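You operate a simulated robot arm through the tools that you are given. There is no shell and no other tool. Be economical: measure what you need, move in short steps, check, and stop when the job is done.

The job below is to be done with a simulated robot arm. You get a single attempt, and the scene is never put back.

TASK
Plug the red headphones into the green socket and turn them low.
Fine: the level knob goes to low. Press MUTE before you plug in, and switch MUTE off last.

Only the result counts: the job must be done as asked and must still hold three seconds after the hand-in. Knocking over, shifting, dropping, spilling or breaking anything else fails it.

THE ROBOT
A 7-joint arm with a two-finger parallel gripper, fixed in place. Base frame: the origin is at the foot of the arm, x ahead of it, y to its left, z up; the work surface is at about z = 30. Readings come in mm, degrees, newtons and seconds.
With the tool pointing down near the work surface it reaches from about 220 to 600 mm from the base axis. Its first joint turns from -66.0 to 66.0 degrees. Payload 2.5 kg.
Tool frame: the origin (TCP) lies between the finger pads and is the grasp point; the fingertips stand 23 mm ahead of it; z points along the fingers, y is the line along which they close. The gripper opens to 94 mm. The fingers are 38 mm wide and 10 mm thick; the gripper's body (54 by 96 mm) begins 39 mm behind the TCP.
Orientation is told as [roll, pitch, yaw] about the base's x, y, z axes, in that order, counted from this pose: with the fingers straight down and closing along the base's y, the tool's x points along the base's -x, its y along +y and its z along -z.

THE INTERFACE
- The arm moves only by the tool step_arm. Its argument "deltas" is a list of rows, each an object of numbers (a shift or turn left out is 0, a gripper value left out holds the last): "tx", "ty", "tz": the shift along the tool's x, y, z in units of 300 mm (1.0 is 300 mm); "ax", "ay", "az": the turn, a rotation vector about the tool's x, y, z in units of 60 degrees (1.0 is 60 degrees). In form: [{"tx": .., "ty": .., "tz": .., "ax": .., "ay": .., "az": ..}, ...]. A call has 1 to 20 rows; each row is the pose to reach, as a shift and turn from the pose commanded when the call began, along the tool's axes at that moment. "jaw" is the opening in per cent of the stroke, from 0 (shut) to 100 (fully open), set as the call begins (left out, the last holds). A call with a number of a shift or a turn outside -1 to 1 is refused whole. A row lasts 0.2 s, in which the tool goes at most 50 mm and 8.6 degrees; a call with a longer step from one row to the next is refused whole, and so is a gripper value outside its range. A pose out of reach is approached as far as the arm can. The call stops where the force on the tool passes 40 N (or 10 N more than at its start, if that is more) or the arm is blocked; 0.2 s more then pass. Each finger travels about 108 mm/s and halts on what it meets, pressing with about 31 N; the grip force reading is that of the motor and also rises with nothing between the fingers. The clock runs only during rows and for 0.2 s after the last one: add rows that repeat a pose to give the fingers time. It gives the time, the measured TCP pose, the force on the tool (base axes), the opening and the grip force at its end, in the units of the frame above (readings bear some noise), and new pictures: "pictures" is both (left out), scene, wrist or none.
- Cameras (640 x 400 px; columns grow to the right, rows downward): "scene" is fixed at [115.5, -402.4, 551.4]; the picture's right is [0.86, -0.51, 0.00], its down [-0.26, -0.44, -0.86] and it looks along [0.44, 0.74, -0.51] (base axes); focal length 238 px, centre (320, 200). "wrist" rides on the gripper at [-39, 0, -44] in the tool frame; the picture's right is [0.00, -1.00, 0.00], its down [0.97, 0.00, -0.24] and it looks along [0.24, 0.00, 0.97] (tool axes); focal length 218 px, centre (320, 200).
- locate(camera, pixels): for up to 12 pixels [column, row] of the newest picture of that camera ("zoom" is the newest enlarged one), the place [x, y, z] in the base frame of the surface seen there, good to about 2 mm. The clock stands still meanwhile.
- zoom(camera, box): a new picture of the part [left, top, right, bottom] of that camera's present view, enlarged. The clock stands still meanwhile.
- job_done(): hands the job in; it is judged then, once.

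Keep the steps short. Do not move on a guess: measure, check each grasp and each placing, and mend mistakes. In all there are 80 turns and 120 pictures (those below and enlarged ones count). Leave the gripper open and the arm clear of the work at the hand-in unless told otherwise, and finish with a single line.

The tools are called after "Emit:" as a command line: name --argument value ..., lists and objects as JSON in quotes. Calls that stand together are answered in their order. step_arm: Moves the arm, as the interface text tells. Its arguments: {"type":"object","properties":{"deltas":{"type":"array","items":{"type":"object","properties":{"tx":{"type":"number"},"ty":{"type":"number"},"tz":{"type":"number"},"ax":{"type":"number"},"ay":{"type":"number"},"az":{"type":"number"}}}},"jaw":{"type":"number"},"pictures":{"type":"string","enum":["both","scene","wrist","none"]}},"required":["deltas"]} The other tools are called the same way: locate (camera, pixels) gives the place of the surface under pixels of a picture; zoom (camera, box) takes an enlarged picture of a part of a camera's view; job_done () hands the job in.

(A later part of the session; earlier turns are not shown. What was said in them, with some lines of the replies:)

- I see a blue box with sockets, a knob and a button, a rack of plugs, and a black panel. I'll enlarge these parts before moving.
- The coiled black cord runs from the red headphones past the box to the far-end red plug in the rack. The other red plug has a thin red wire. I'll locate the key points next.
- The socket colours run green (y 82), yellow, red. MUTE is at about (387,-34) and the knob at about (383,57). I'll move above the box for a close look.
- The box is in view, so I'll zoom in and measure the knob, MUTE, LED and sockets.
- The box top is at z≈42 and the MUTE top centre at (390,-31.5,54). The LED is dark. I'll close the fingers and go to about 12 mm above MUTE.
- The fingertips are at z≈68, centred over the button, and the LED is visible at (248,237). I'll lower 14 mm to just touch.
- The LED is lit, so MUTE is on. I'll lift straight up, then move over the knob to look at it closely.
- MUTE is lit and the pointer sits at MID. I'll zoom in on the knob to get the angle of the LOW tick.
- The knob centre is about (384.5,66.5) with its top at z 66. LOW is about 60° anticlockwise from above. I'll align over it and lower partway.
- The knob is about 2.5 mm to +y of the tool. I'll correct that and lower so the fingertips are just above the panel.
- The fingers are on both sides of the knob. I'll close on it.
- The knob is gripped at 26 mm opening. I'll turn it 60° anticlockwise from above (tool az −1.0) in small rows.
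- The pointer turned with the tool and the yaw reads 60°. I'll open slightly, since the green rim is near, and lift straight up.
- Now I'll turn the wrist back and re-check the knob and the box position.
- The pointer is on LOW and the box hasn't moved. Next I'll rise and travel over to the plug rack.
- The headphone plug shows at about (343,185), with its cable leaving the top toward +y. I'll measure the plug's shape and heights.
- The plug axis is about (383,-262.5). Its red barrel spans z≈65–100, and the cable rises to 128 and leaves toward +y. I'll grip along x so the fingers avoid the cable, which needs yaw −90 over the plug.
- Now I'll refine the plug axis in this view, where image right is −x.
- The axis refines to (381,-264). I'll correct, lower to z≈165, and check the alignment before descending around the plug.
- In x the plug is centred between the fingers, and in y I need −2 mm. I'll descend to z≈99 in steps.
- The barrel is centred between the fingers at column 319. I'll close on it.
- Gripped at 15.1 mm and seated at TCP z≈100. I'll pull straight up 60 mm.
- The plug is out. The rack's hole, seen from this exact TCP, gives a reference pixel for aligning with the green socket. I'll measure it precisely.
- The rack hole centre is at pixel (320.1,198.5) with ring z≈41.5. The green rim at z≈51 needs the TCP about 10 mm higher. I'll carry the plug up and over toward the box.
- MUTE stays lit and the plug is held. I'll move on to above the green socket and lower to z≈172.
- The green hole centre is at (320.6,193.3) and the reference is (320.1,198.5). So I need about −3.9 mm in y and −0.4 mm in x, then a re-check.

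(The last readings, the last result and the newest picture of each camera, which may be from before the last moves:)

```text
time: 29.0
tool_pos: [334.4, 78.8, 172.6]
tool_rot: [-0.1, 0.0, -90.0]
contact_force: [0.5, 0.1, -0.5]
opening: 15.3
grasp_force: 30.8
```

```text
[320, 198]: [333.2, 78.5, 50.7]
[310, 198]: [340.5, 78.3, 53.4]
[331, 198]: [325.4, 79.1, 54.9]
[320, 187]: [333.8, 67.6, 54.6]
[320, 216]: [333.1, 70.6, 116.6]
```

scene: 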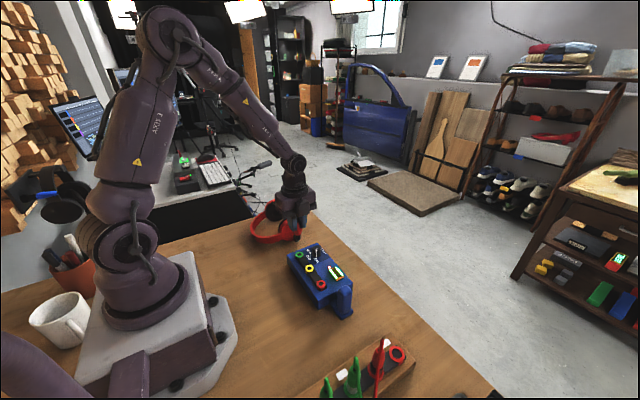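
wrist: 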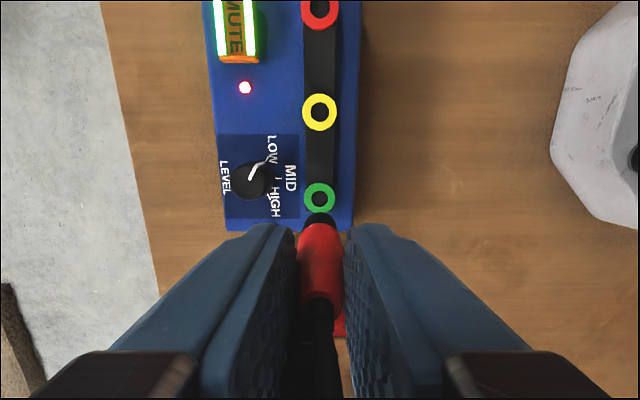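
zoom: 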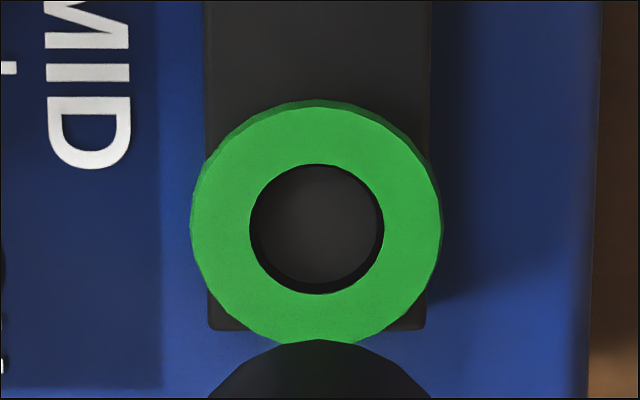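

The hole is now at (319.6,198.6), on target in y. Locate gives y≈78.5 against about 82 earlier, so I'll check whether the box moved.

Emit:
locate --camera "wrist" --pixels '[[319, 111], [321, 10], [245, 88], [250, 183], [228, 225], [350, 225]]'

Emit:
locate --camera "scene" --pixels '[[309, 268], [321, 284], [290, 252], [323, 306]]'

Emit:
zoom --camera "scene" --box '[230, 190, 390, 330]'

```text
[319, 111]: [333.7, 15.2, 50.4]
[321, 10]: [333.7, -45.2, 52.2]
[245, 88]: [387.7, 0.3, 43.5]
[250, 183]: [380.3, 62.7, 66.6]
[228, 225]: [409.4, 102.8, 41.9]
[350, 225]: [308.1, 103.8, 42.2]
```

```text
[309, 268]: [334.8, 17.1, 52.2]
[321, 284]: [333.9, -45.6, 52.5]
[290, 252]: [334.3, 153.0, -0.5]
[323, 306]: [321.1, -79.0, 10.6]
```

```text
2.86 times, centred on (310, 260) of scene
```

zoom: 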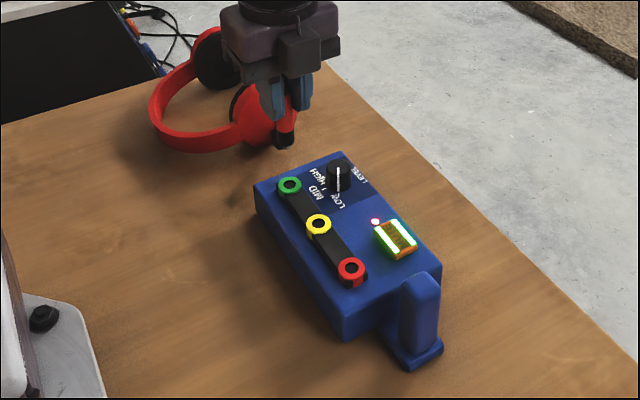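

All three sockets read within measurement scatter and the picture matches the start, so the box is in place. I'll lower to z≈128, just above the rim, with a 0.4 mm x correction, and look.

Emit:
step_arm --deltas '[{"ty": 0.0012, "tz": 0.07}, {"ty": 0.0012, "tz": 0.14}, {"ty": 0.0012, "tz": 0.14}]'

Emit:
zoom --camera "wrist" --box '[270, 190, 370, 260]'

Emit:
zoom --camera "scene" --box '[260, 215, 340, 275]'

```text
time: 29.8
tool_pos: [333.8, 79.3, 129.7]
tool_rot: [0.1, 0.1, -89.9]
contact_force: [-1.0, -0.5, 0.1]
opening: 15.6
grasp_force: 30.9
```

scene: 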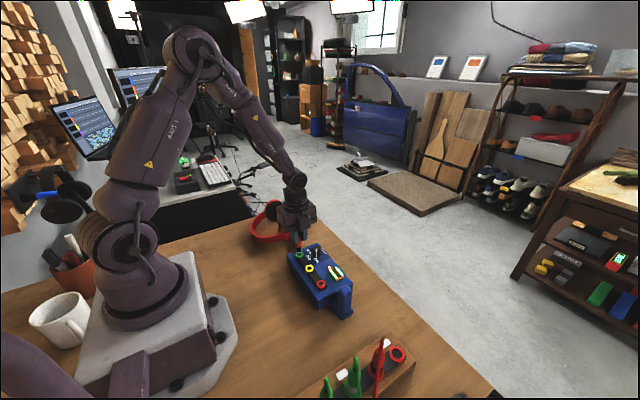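
wrist: 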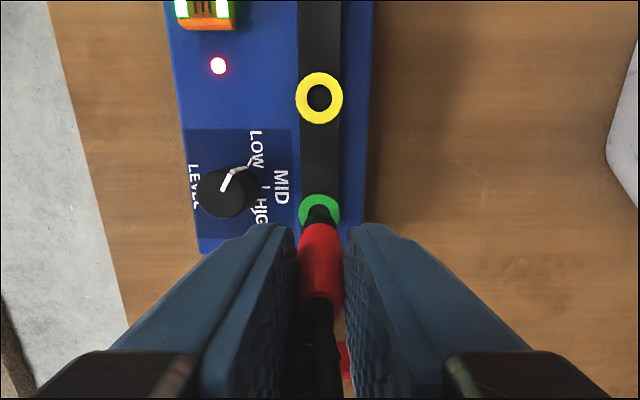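

```text
5.71 times, centred on (320, 225) of wrist
```

zoom: 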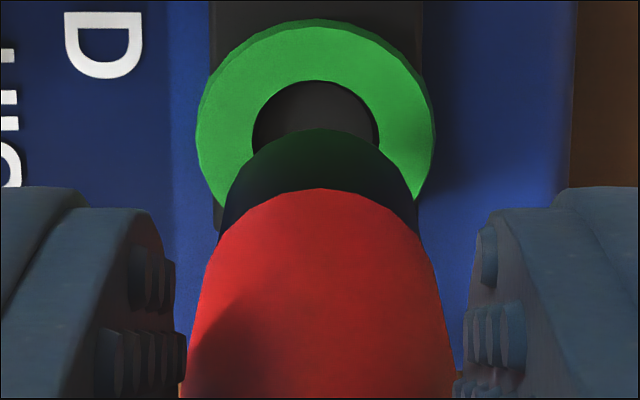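

```text
6.67 times, centred on (300, 245) of scene
```

zoom: 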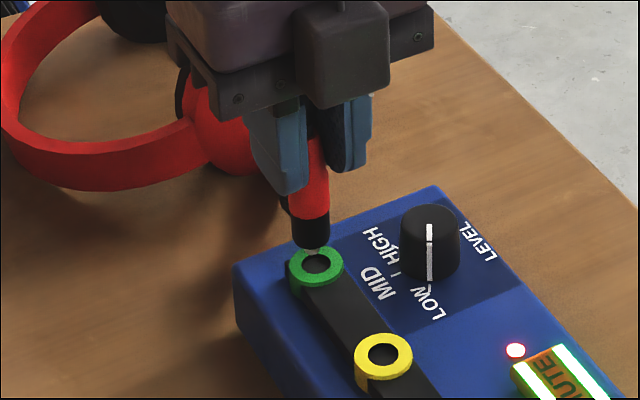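

A metal pin shows below the black collar. The hole is about 1 mm to −y and 0.3 mm to +x of the plug axis. I'll correct that and lower 8 mm.

Emit:
step_arm --deltas '[{"tx": -0.003, "ty": 0.001}, {"tx": -0.003, "ty": 0.001, "tz": 0.015}, {"tx": -0.003, "ty": 0.001, "tz": 0.027}, {"tx": -0.003, "ty": 0.001, "tz": 0.027}]'

Emit:
zoom --camera "wrist" --box '[270, 190, 370, 260]'

Emit:
zoom --camera "scene" --box '[270, 225, 330, 270]'

```text
time: 30.8
tool_pos: [333.4, 77.4, 121.1]
tool_rot: [0.0, 0.1, -90.0]
contact_force: [0.2, 0.0, 0.1]
opening: 15.3
grasp_force: 30.9
```

scene: 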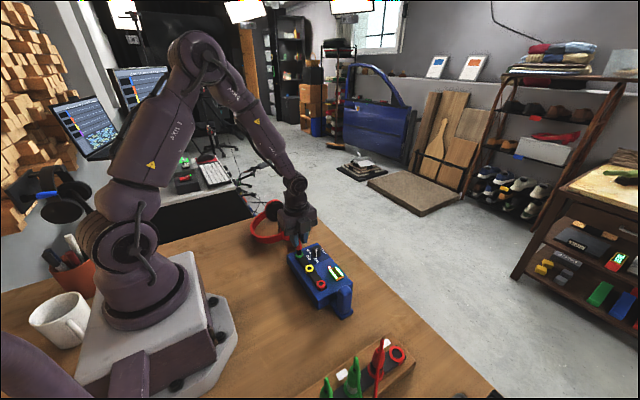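
wrist: 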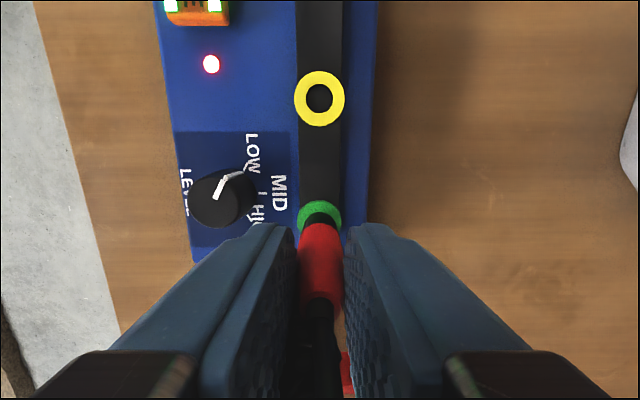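

```text
5.71 times, centred on (320, 225) of wrist
```

zoom: 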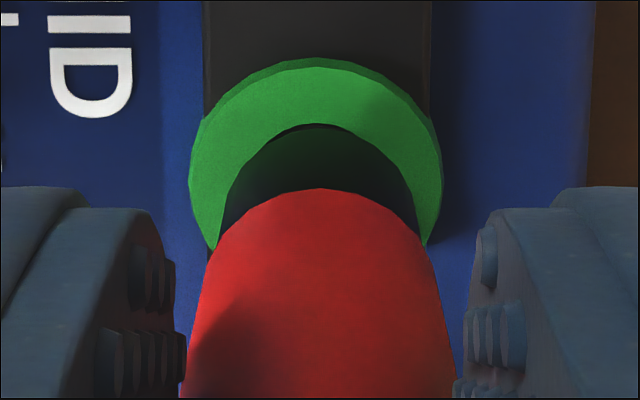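

```text
8.89 times, centred on (300, 248) of scene
```

zoom: 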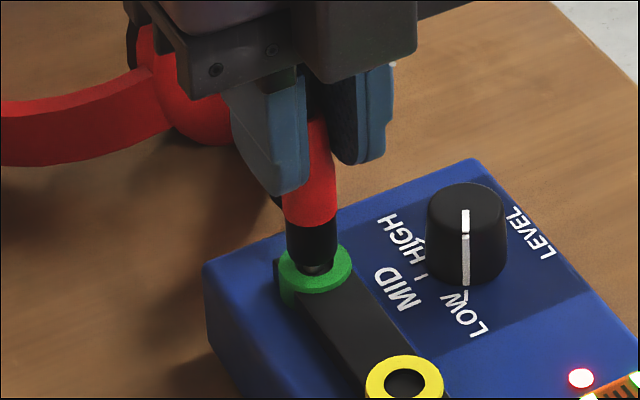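

The pin is entering the hole, centred, with no force. I'll keep lowering toward the seated height (z≈112) in small rows.

Emit:
step_arm --deltas '[{"tz": 0.007}, {"tz": 0.014}, {"tz": 0.021}, {"tz": 0.028}, {"tz": 0.028}]'

Emit:
zoom --camera "wrist" --box '[270, 190, 370, 260]'

Emit:
zoom --camera "scene" --box '[270, 225, 330, 270]'

```text
time: 32.0
tool_pos: [334.8, 76.5, 113.3]
tool_rot: [0.0, 0.0, -90.1]
contact_force: [-8.8, -1.2, 25.8]
opening: 15.3
grasp_force: 31.0
```

scene: 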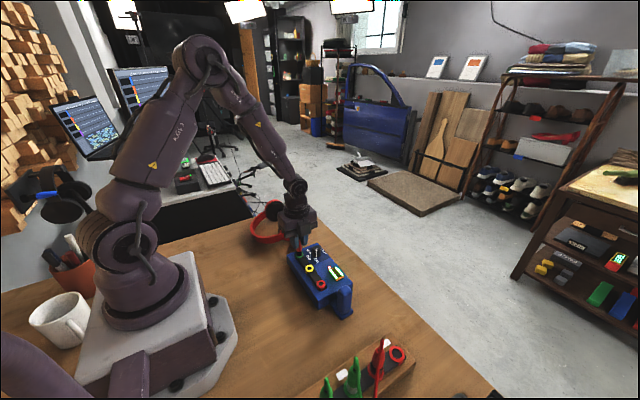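
wrist: 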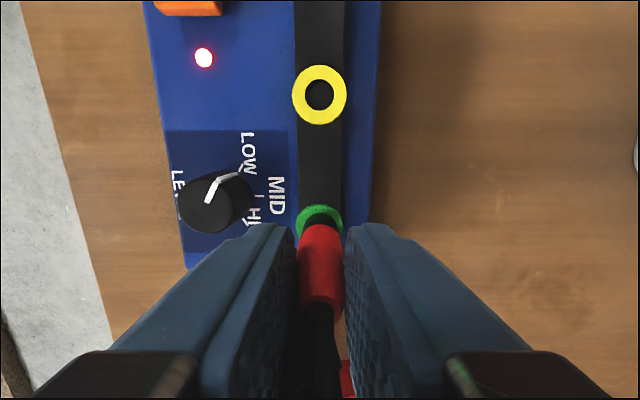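

```text
5.71 times, centred on (320, 225) of wrist
```

zoom: 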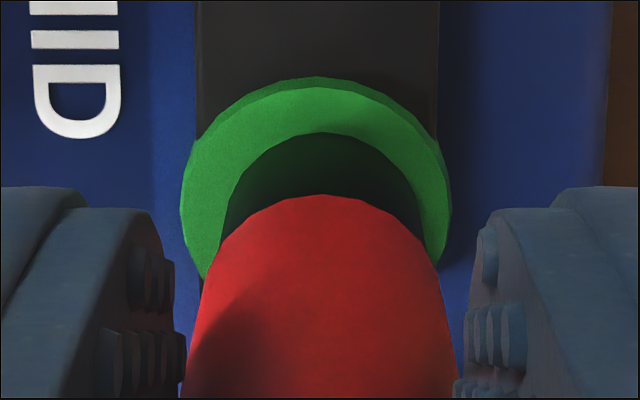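

```text
8.89 times, centred on (300, 248) of scene
```

zoom: 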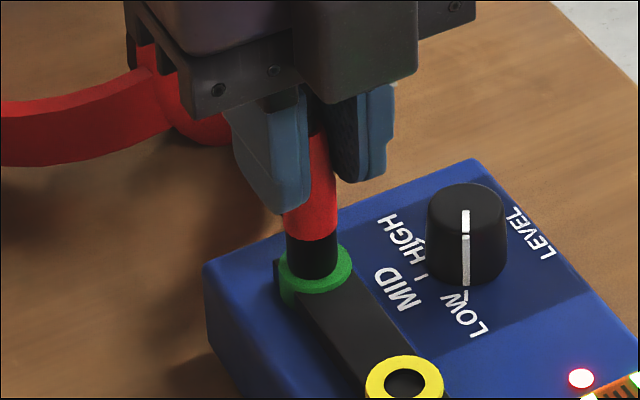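

Contact is 26 N at z≈113.3, near the expected seated height. No pin is visible between collar and ring, but there is a side force of −8.8 N in x. I'll ease 0.8 mm toward −x and press another 1.5 mm to see whether it goes deeper.

Emit:
step_arm --deltas '[{"ty": -0.0025}, {"ty": -0.0025, "tz": 0.002}, {"ty": -0.0025, "tz": 0.005}, {"ty": -0.0025, "tz": 0.005}]' --pictures "wrist"

Emit:
zoom --camera "scene" --box '[285, 235, 317, 263]'

Emit:
locate --camera "zoom" --pixels '[[320, 200], [320, 260], [250, 300], [320, 330], [300, 150]]'

```text
time: 33.0
tool_pos: [333.4, 77.1, 111.1]
tool_rot: [0.1, -0.1, -90.1]
contact_force: [-4.8, -0.5, 24.9]
opening: 15.4
grasp_force: 30.6
```

wrist: 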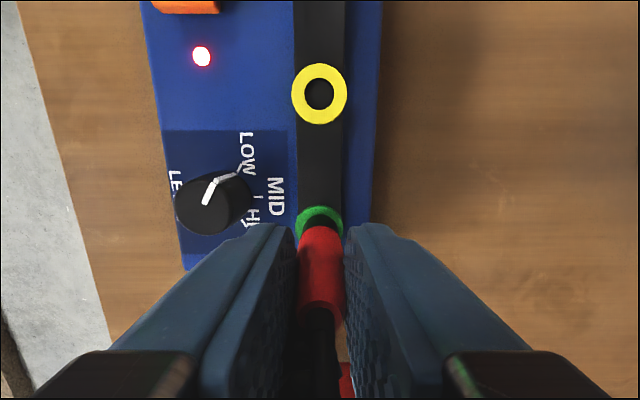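

```text
14.29 times, centred on (301, 249) of scene
```

zoom: 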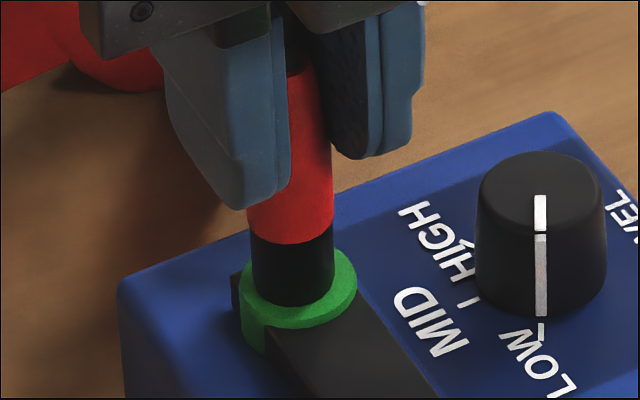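

```text
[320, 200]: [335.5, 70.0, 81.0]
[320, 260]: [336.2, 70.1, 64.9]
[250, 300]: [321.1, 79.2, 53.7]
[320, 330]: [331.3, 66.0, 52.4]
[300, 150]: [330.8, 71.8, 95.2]
```

It moved 1.5 mm deeper at the same ~25 N, like friction insertion. I'll press another 2.5 mm to find the hard stop.

Emit:
step_arm --deltas '[{"tz": 0.003}, {"tz": 0.006}, {"tz": 0.008}, {"tz": 0.008}]' --pictures "wrist"

Emit:
zoom --camera "scene" --box '[285, 235, 317, 263]'

```text
time: 34.0
tool_pos: [334.9, 77.4, 108.2]
tool_rot: [0.0, -0.1, -90.0]
contact_force: [-4.9, 1.5, 26.1]
opening: 15.4
grasp_force: 30.7
```

wrist: 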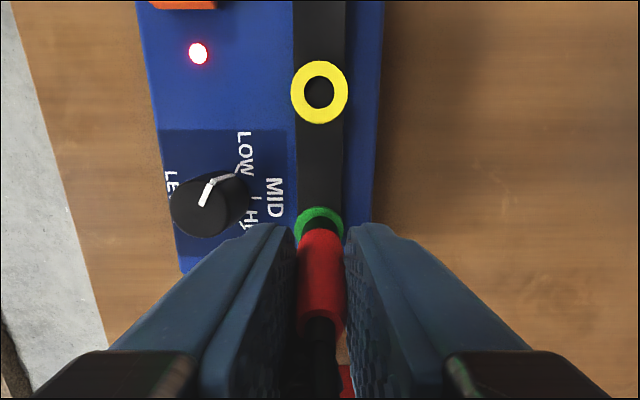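

```text
14.29 times, centred on (301, 249) of scene
```

zoom: 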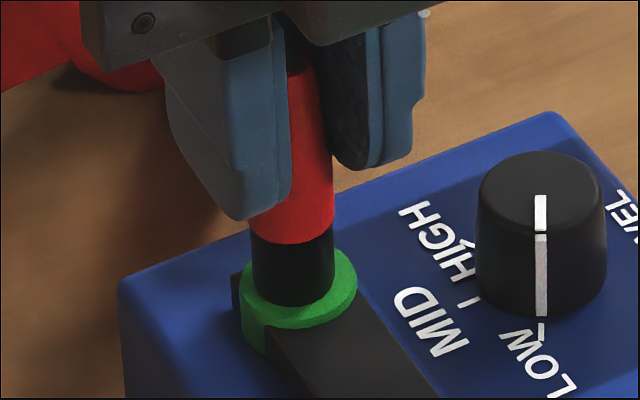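

The plug didn't move this time and the gripper slid down the barrel, so the plug is bottomed with its collar flush on the green ring. I'll release and lift.

Emit:
step_arm --deltas '[{"tz": -0.006}, {"tz": -0.006}, {"tz": -0.006}]' --jaw 40 --pictures "wrist"

Emit:
step_arm --deltas '[{"tz": -0.1}, {"tz": -0.25}, {"tz": -0.4}, {"tz": -0.4}]'

Emit:
zoom --camera "scene" --box '[260, 205, 360, 325]'

Emit:
zoom --camera "wrist" --box '[240, 140, 400, 240]'

```text
time: 34.8
tool_pos: [333.3, 76.8, 110.6]
tool_rot: [-0.1, 0.1, -90.1]
contact_force: [-0.4, 0.4, -0.2]
opening: 37.7
grasp_force: 0.1
```

wrist: 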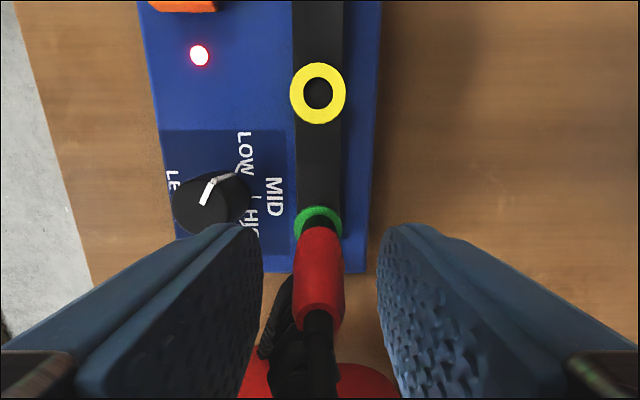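

```text
time: 35.8
tool_pos: [332.6, 76.1, 227.7]
tool_rot: [0.0, 0.0, -90.1]
contact_force: [0.2, -0.6, 0.6]
opening: 37.7
grasp_force: 0.1
```

scene: 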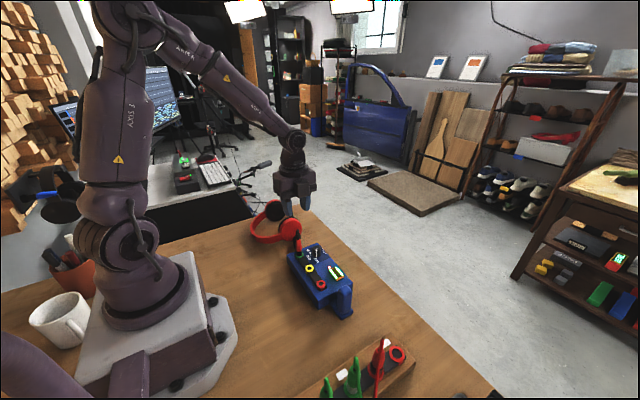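
wrist: 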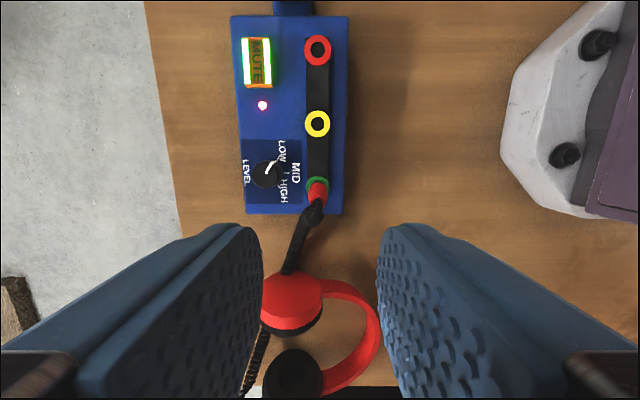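

```text
3.33 times, centred on (310, 265) of scene
```

zoom: 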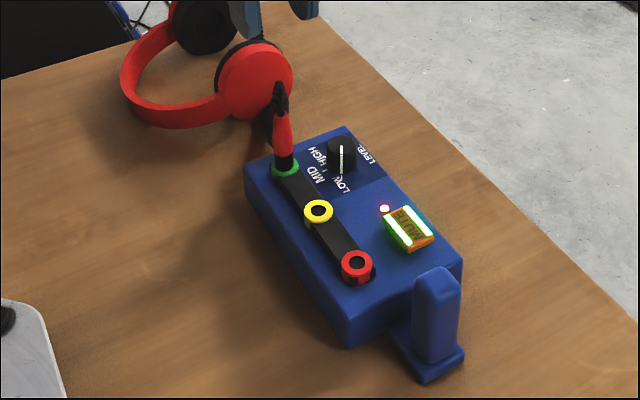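

```text
4.00 times, centred on (320, 190) of wrist
```

zoom: 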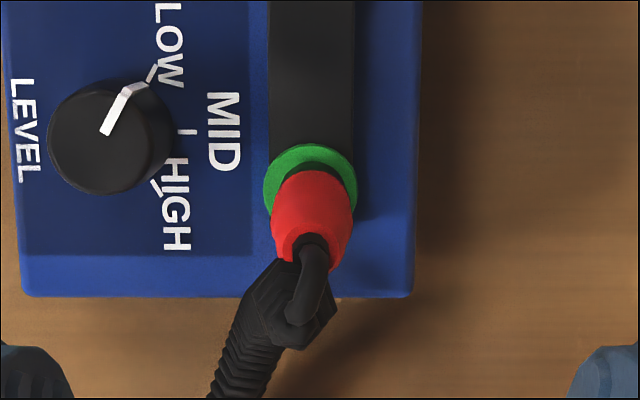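

The plug stands upright in the green socket and the headphones haven't moved. I'll verify the seating depth by comparing the barrel-top height with the ring, which was about 61 mm in the rack.

Emit:
locate --camera "wrist" --pixels '[[315, 201], [317, 194], [309, 184], [262, 105], [256, 62]]'

Emit:
locate --camera "zoom" --pixels '[[290, 250], [310, 180], [285, 160], [310, 245], [336, 245]]'

Emit:
zoom --camera "scene" --box '[280, 225, 320, 265]'

Emit:
locate --camera "zoom" --pixels '[[295, 100], [300, 150], [300, 200], [300, 230], [300, 260], [300, 280]]'

```text
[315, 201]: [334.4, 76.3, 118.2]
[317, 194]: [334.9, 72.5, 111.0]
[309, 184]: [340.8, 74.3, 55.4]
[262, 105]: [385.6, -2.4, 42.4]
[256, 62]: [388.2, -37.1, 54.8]
```

```text
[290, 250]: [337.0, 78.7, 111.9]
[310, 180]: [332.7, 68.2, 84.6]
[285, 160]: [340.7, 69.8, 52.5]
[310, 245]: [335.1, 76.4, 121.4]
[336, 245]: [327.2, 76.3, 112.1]
```

```text
10.00 times, centred on (300, 245) of scene
```

zoom: 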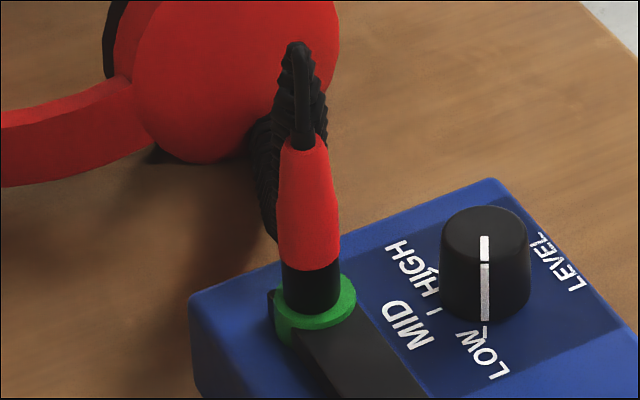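

```text
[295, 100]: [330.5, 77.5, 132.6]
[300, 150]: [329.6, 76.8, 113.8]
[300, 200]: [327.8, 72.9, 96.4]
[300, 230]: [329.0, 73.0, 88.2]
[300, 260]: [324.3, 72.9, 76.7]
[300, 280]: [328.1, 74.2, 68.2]
```

The barrel top sits about 58 mm above the ring, as deep as or deeper than in the rack. The LED position is unchanged, so the box hasn't shifted. I'll close the fingers and go above MUTE.

Emit:
step_arm --deltas '[{"tx": -0.12, "ty": 0.06}, {"tx": -0.24, "ty": 0.12}, {"tx": -0.362, "ty": 0.188}, {"tx": -0.362, "ty": 0.188, "tz": 0.15}, {"tx": -0.362, "ty": 0.188, "tz": 0.3}, {"tx": -0.362, "ty": 0.188, "tz": 0.44}, {"tx": -0.362, "ty": 0.188, "tz": 0.44}]' --jaw 0

Emit:
zoom --camera "scene" --box '[280, 220, 360, 300]'

```text
time: 37.4
tool_pos: [389.5, -31.1, 99.3]
tool_rot: [0.1, 0.0, -89.9]
contact_force: [-0.6, -0.6, 1.1]
opening: 0.3
grasp_force: 31.3
```

scene: 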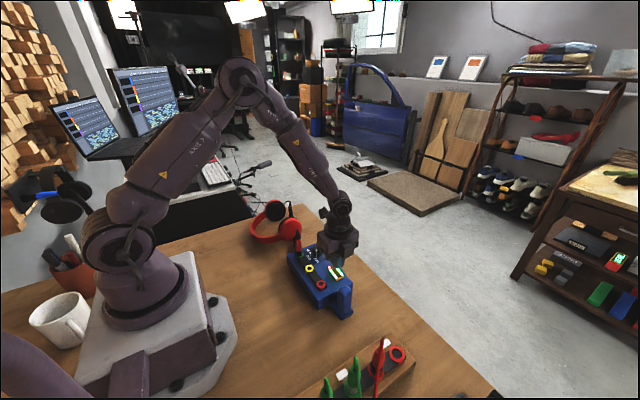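
wrist: 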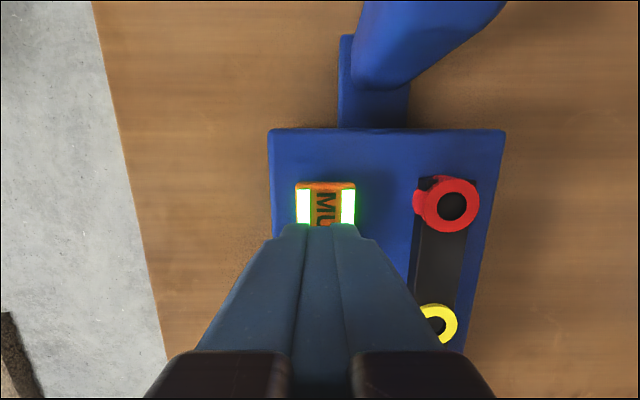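

```text
5.00 times, centred on (320, 260) of scene
```

zoom: 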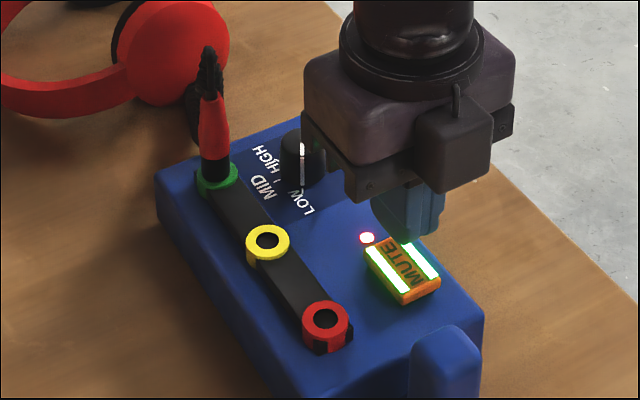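

The button centre is about 2.5 mm to −x and 3 mm to −y of the tool. I'll correct and press down to z≈75, the same depth as the first press.

Emit:
step_arm --deltas '[{"tx": -0.01, "ty": -0.007, "tz": 0.03}, {"tx": -0.01, "ty": -0.007, "tz": 0.06}, {"tx": -0.01, "ty": -0.007, "tz": 0.075}, {"tx": -0.01, "ty": -0.007, "tz": 0.081}]'

```text
time: 38.4
tool_pos: [386.9, -34.2, 74.6]
tool_rot: [0.0, 0.0, -90.0]
contact_force: [-0.6, 1.0, 1.3]
opening: 0.0
grasp_force: 30.4
```

scene: 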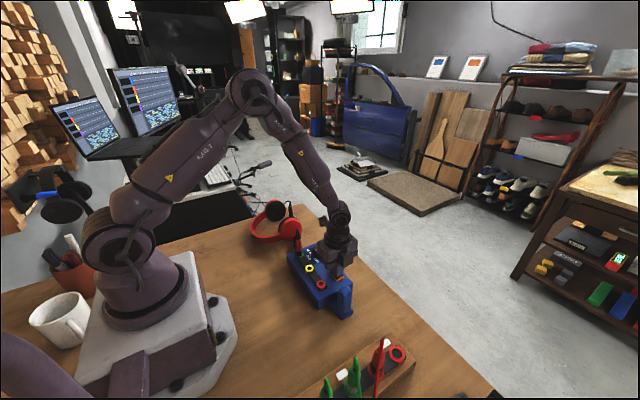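
wrist: 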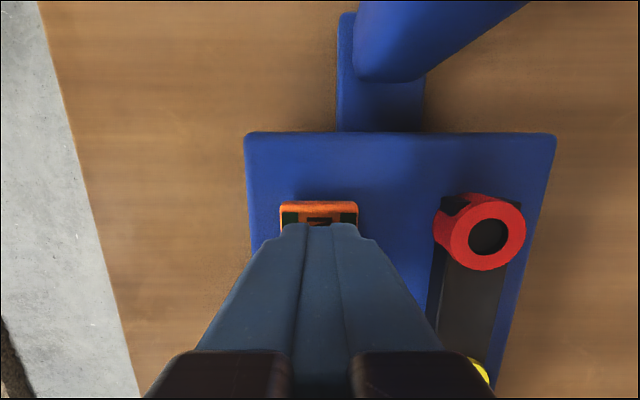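

The green stripes have gone dark, so MUTE is off. I'll lift straight up to a clear height, open, and look over everything.

Emit:
step_arm --deltas '[{"tz": -0.1}, {"tz": -0.25}, {"tz": -0.4}, {"tz": -0.55}, {"tx": -0.15, "tz": -0.6}, {"tx": -0.25, "tz": -0.6}, {"tx": -0.25, "tz": -0.6}]' --pictures "none"

Emit:
step_arm --deltas '[{"tz": 0}, {"tz": 0}, {"tz": 0}, {"tz": 0}, {"tz": 0}]' --jaw 100

Emit:
zoom --camera "scene" --box '[240, 190, 380, 330]'

Emit:
zoom --camera "scene" --box '[280, 225, 350, 285]'

```text
time: 40.0
tool_pos: [388.5, -109.8, 257.5]
tool_rot: [0.0, 0.1, -90.0]
contact_force: [-0.9, -0.2, -0.9]
opening: 0.0
grasp_force: 30.8
```

```text
time: 41.2
tool_pos: [387.9, -108.9, 257.9]
tool_rot: [0.0, 0.1, -90.0]
contact_force: [-0.5, 0.2, 0.3]
opening: 94.1
grasp_force: 0.1
```

scene: 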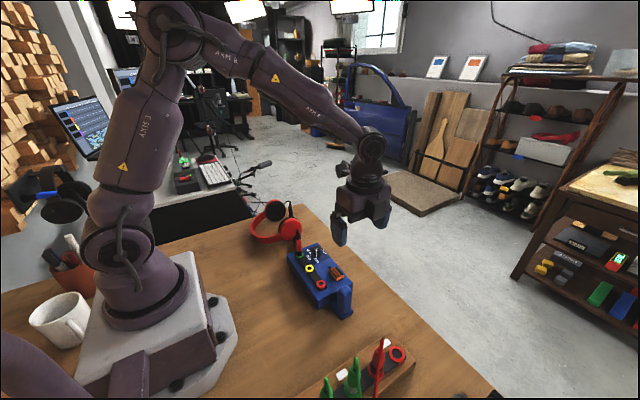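
wrist: 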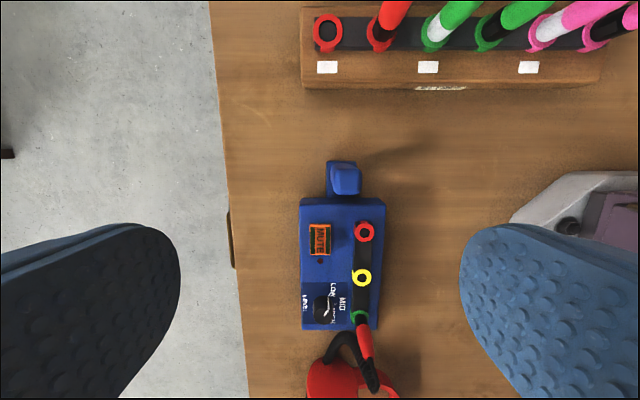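

```text
2.86 times, centred on (310, 260) of scene
```

zoom: 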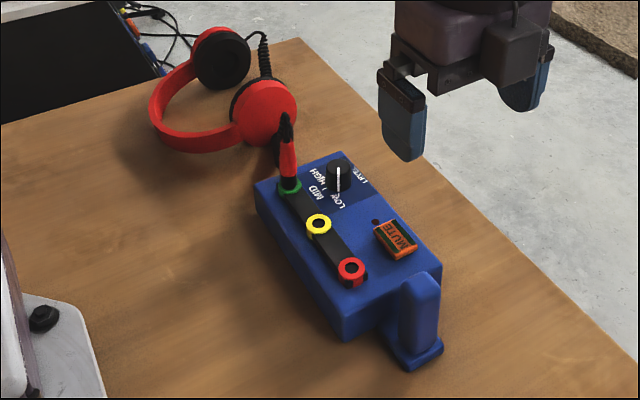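

```text
6.67 times, centred on (315, 255) of scene
```

zoom: 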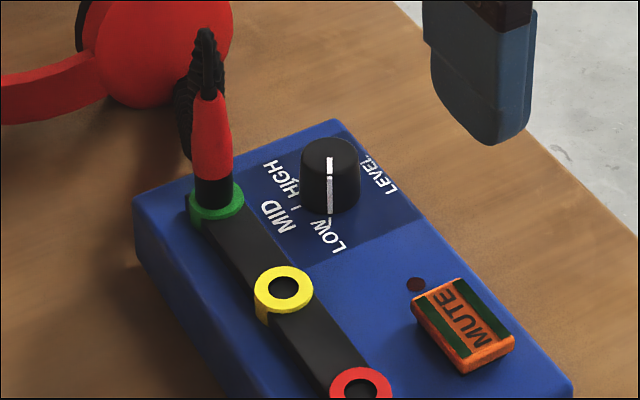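

The plug is seated in the green socket, the knob is on LOW, and MUTE and its LED are off. The gripper is open and clear, so I'm handing in.

Emit:
job_done

```text
The job is handed in.
```

The red headphones are plugged into the green socket with the level knob on LOW; MUTE was pressed before plugging in and switched off last.
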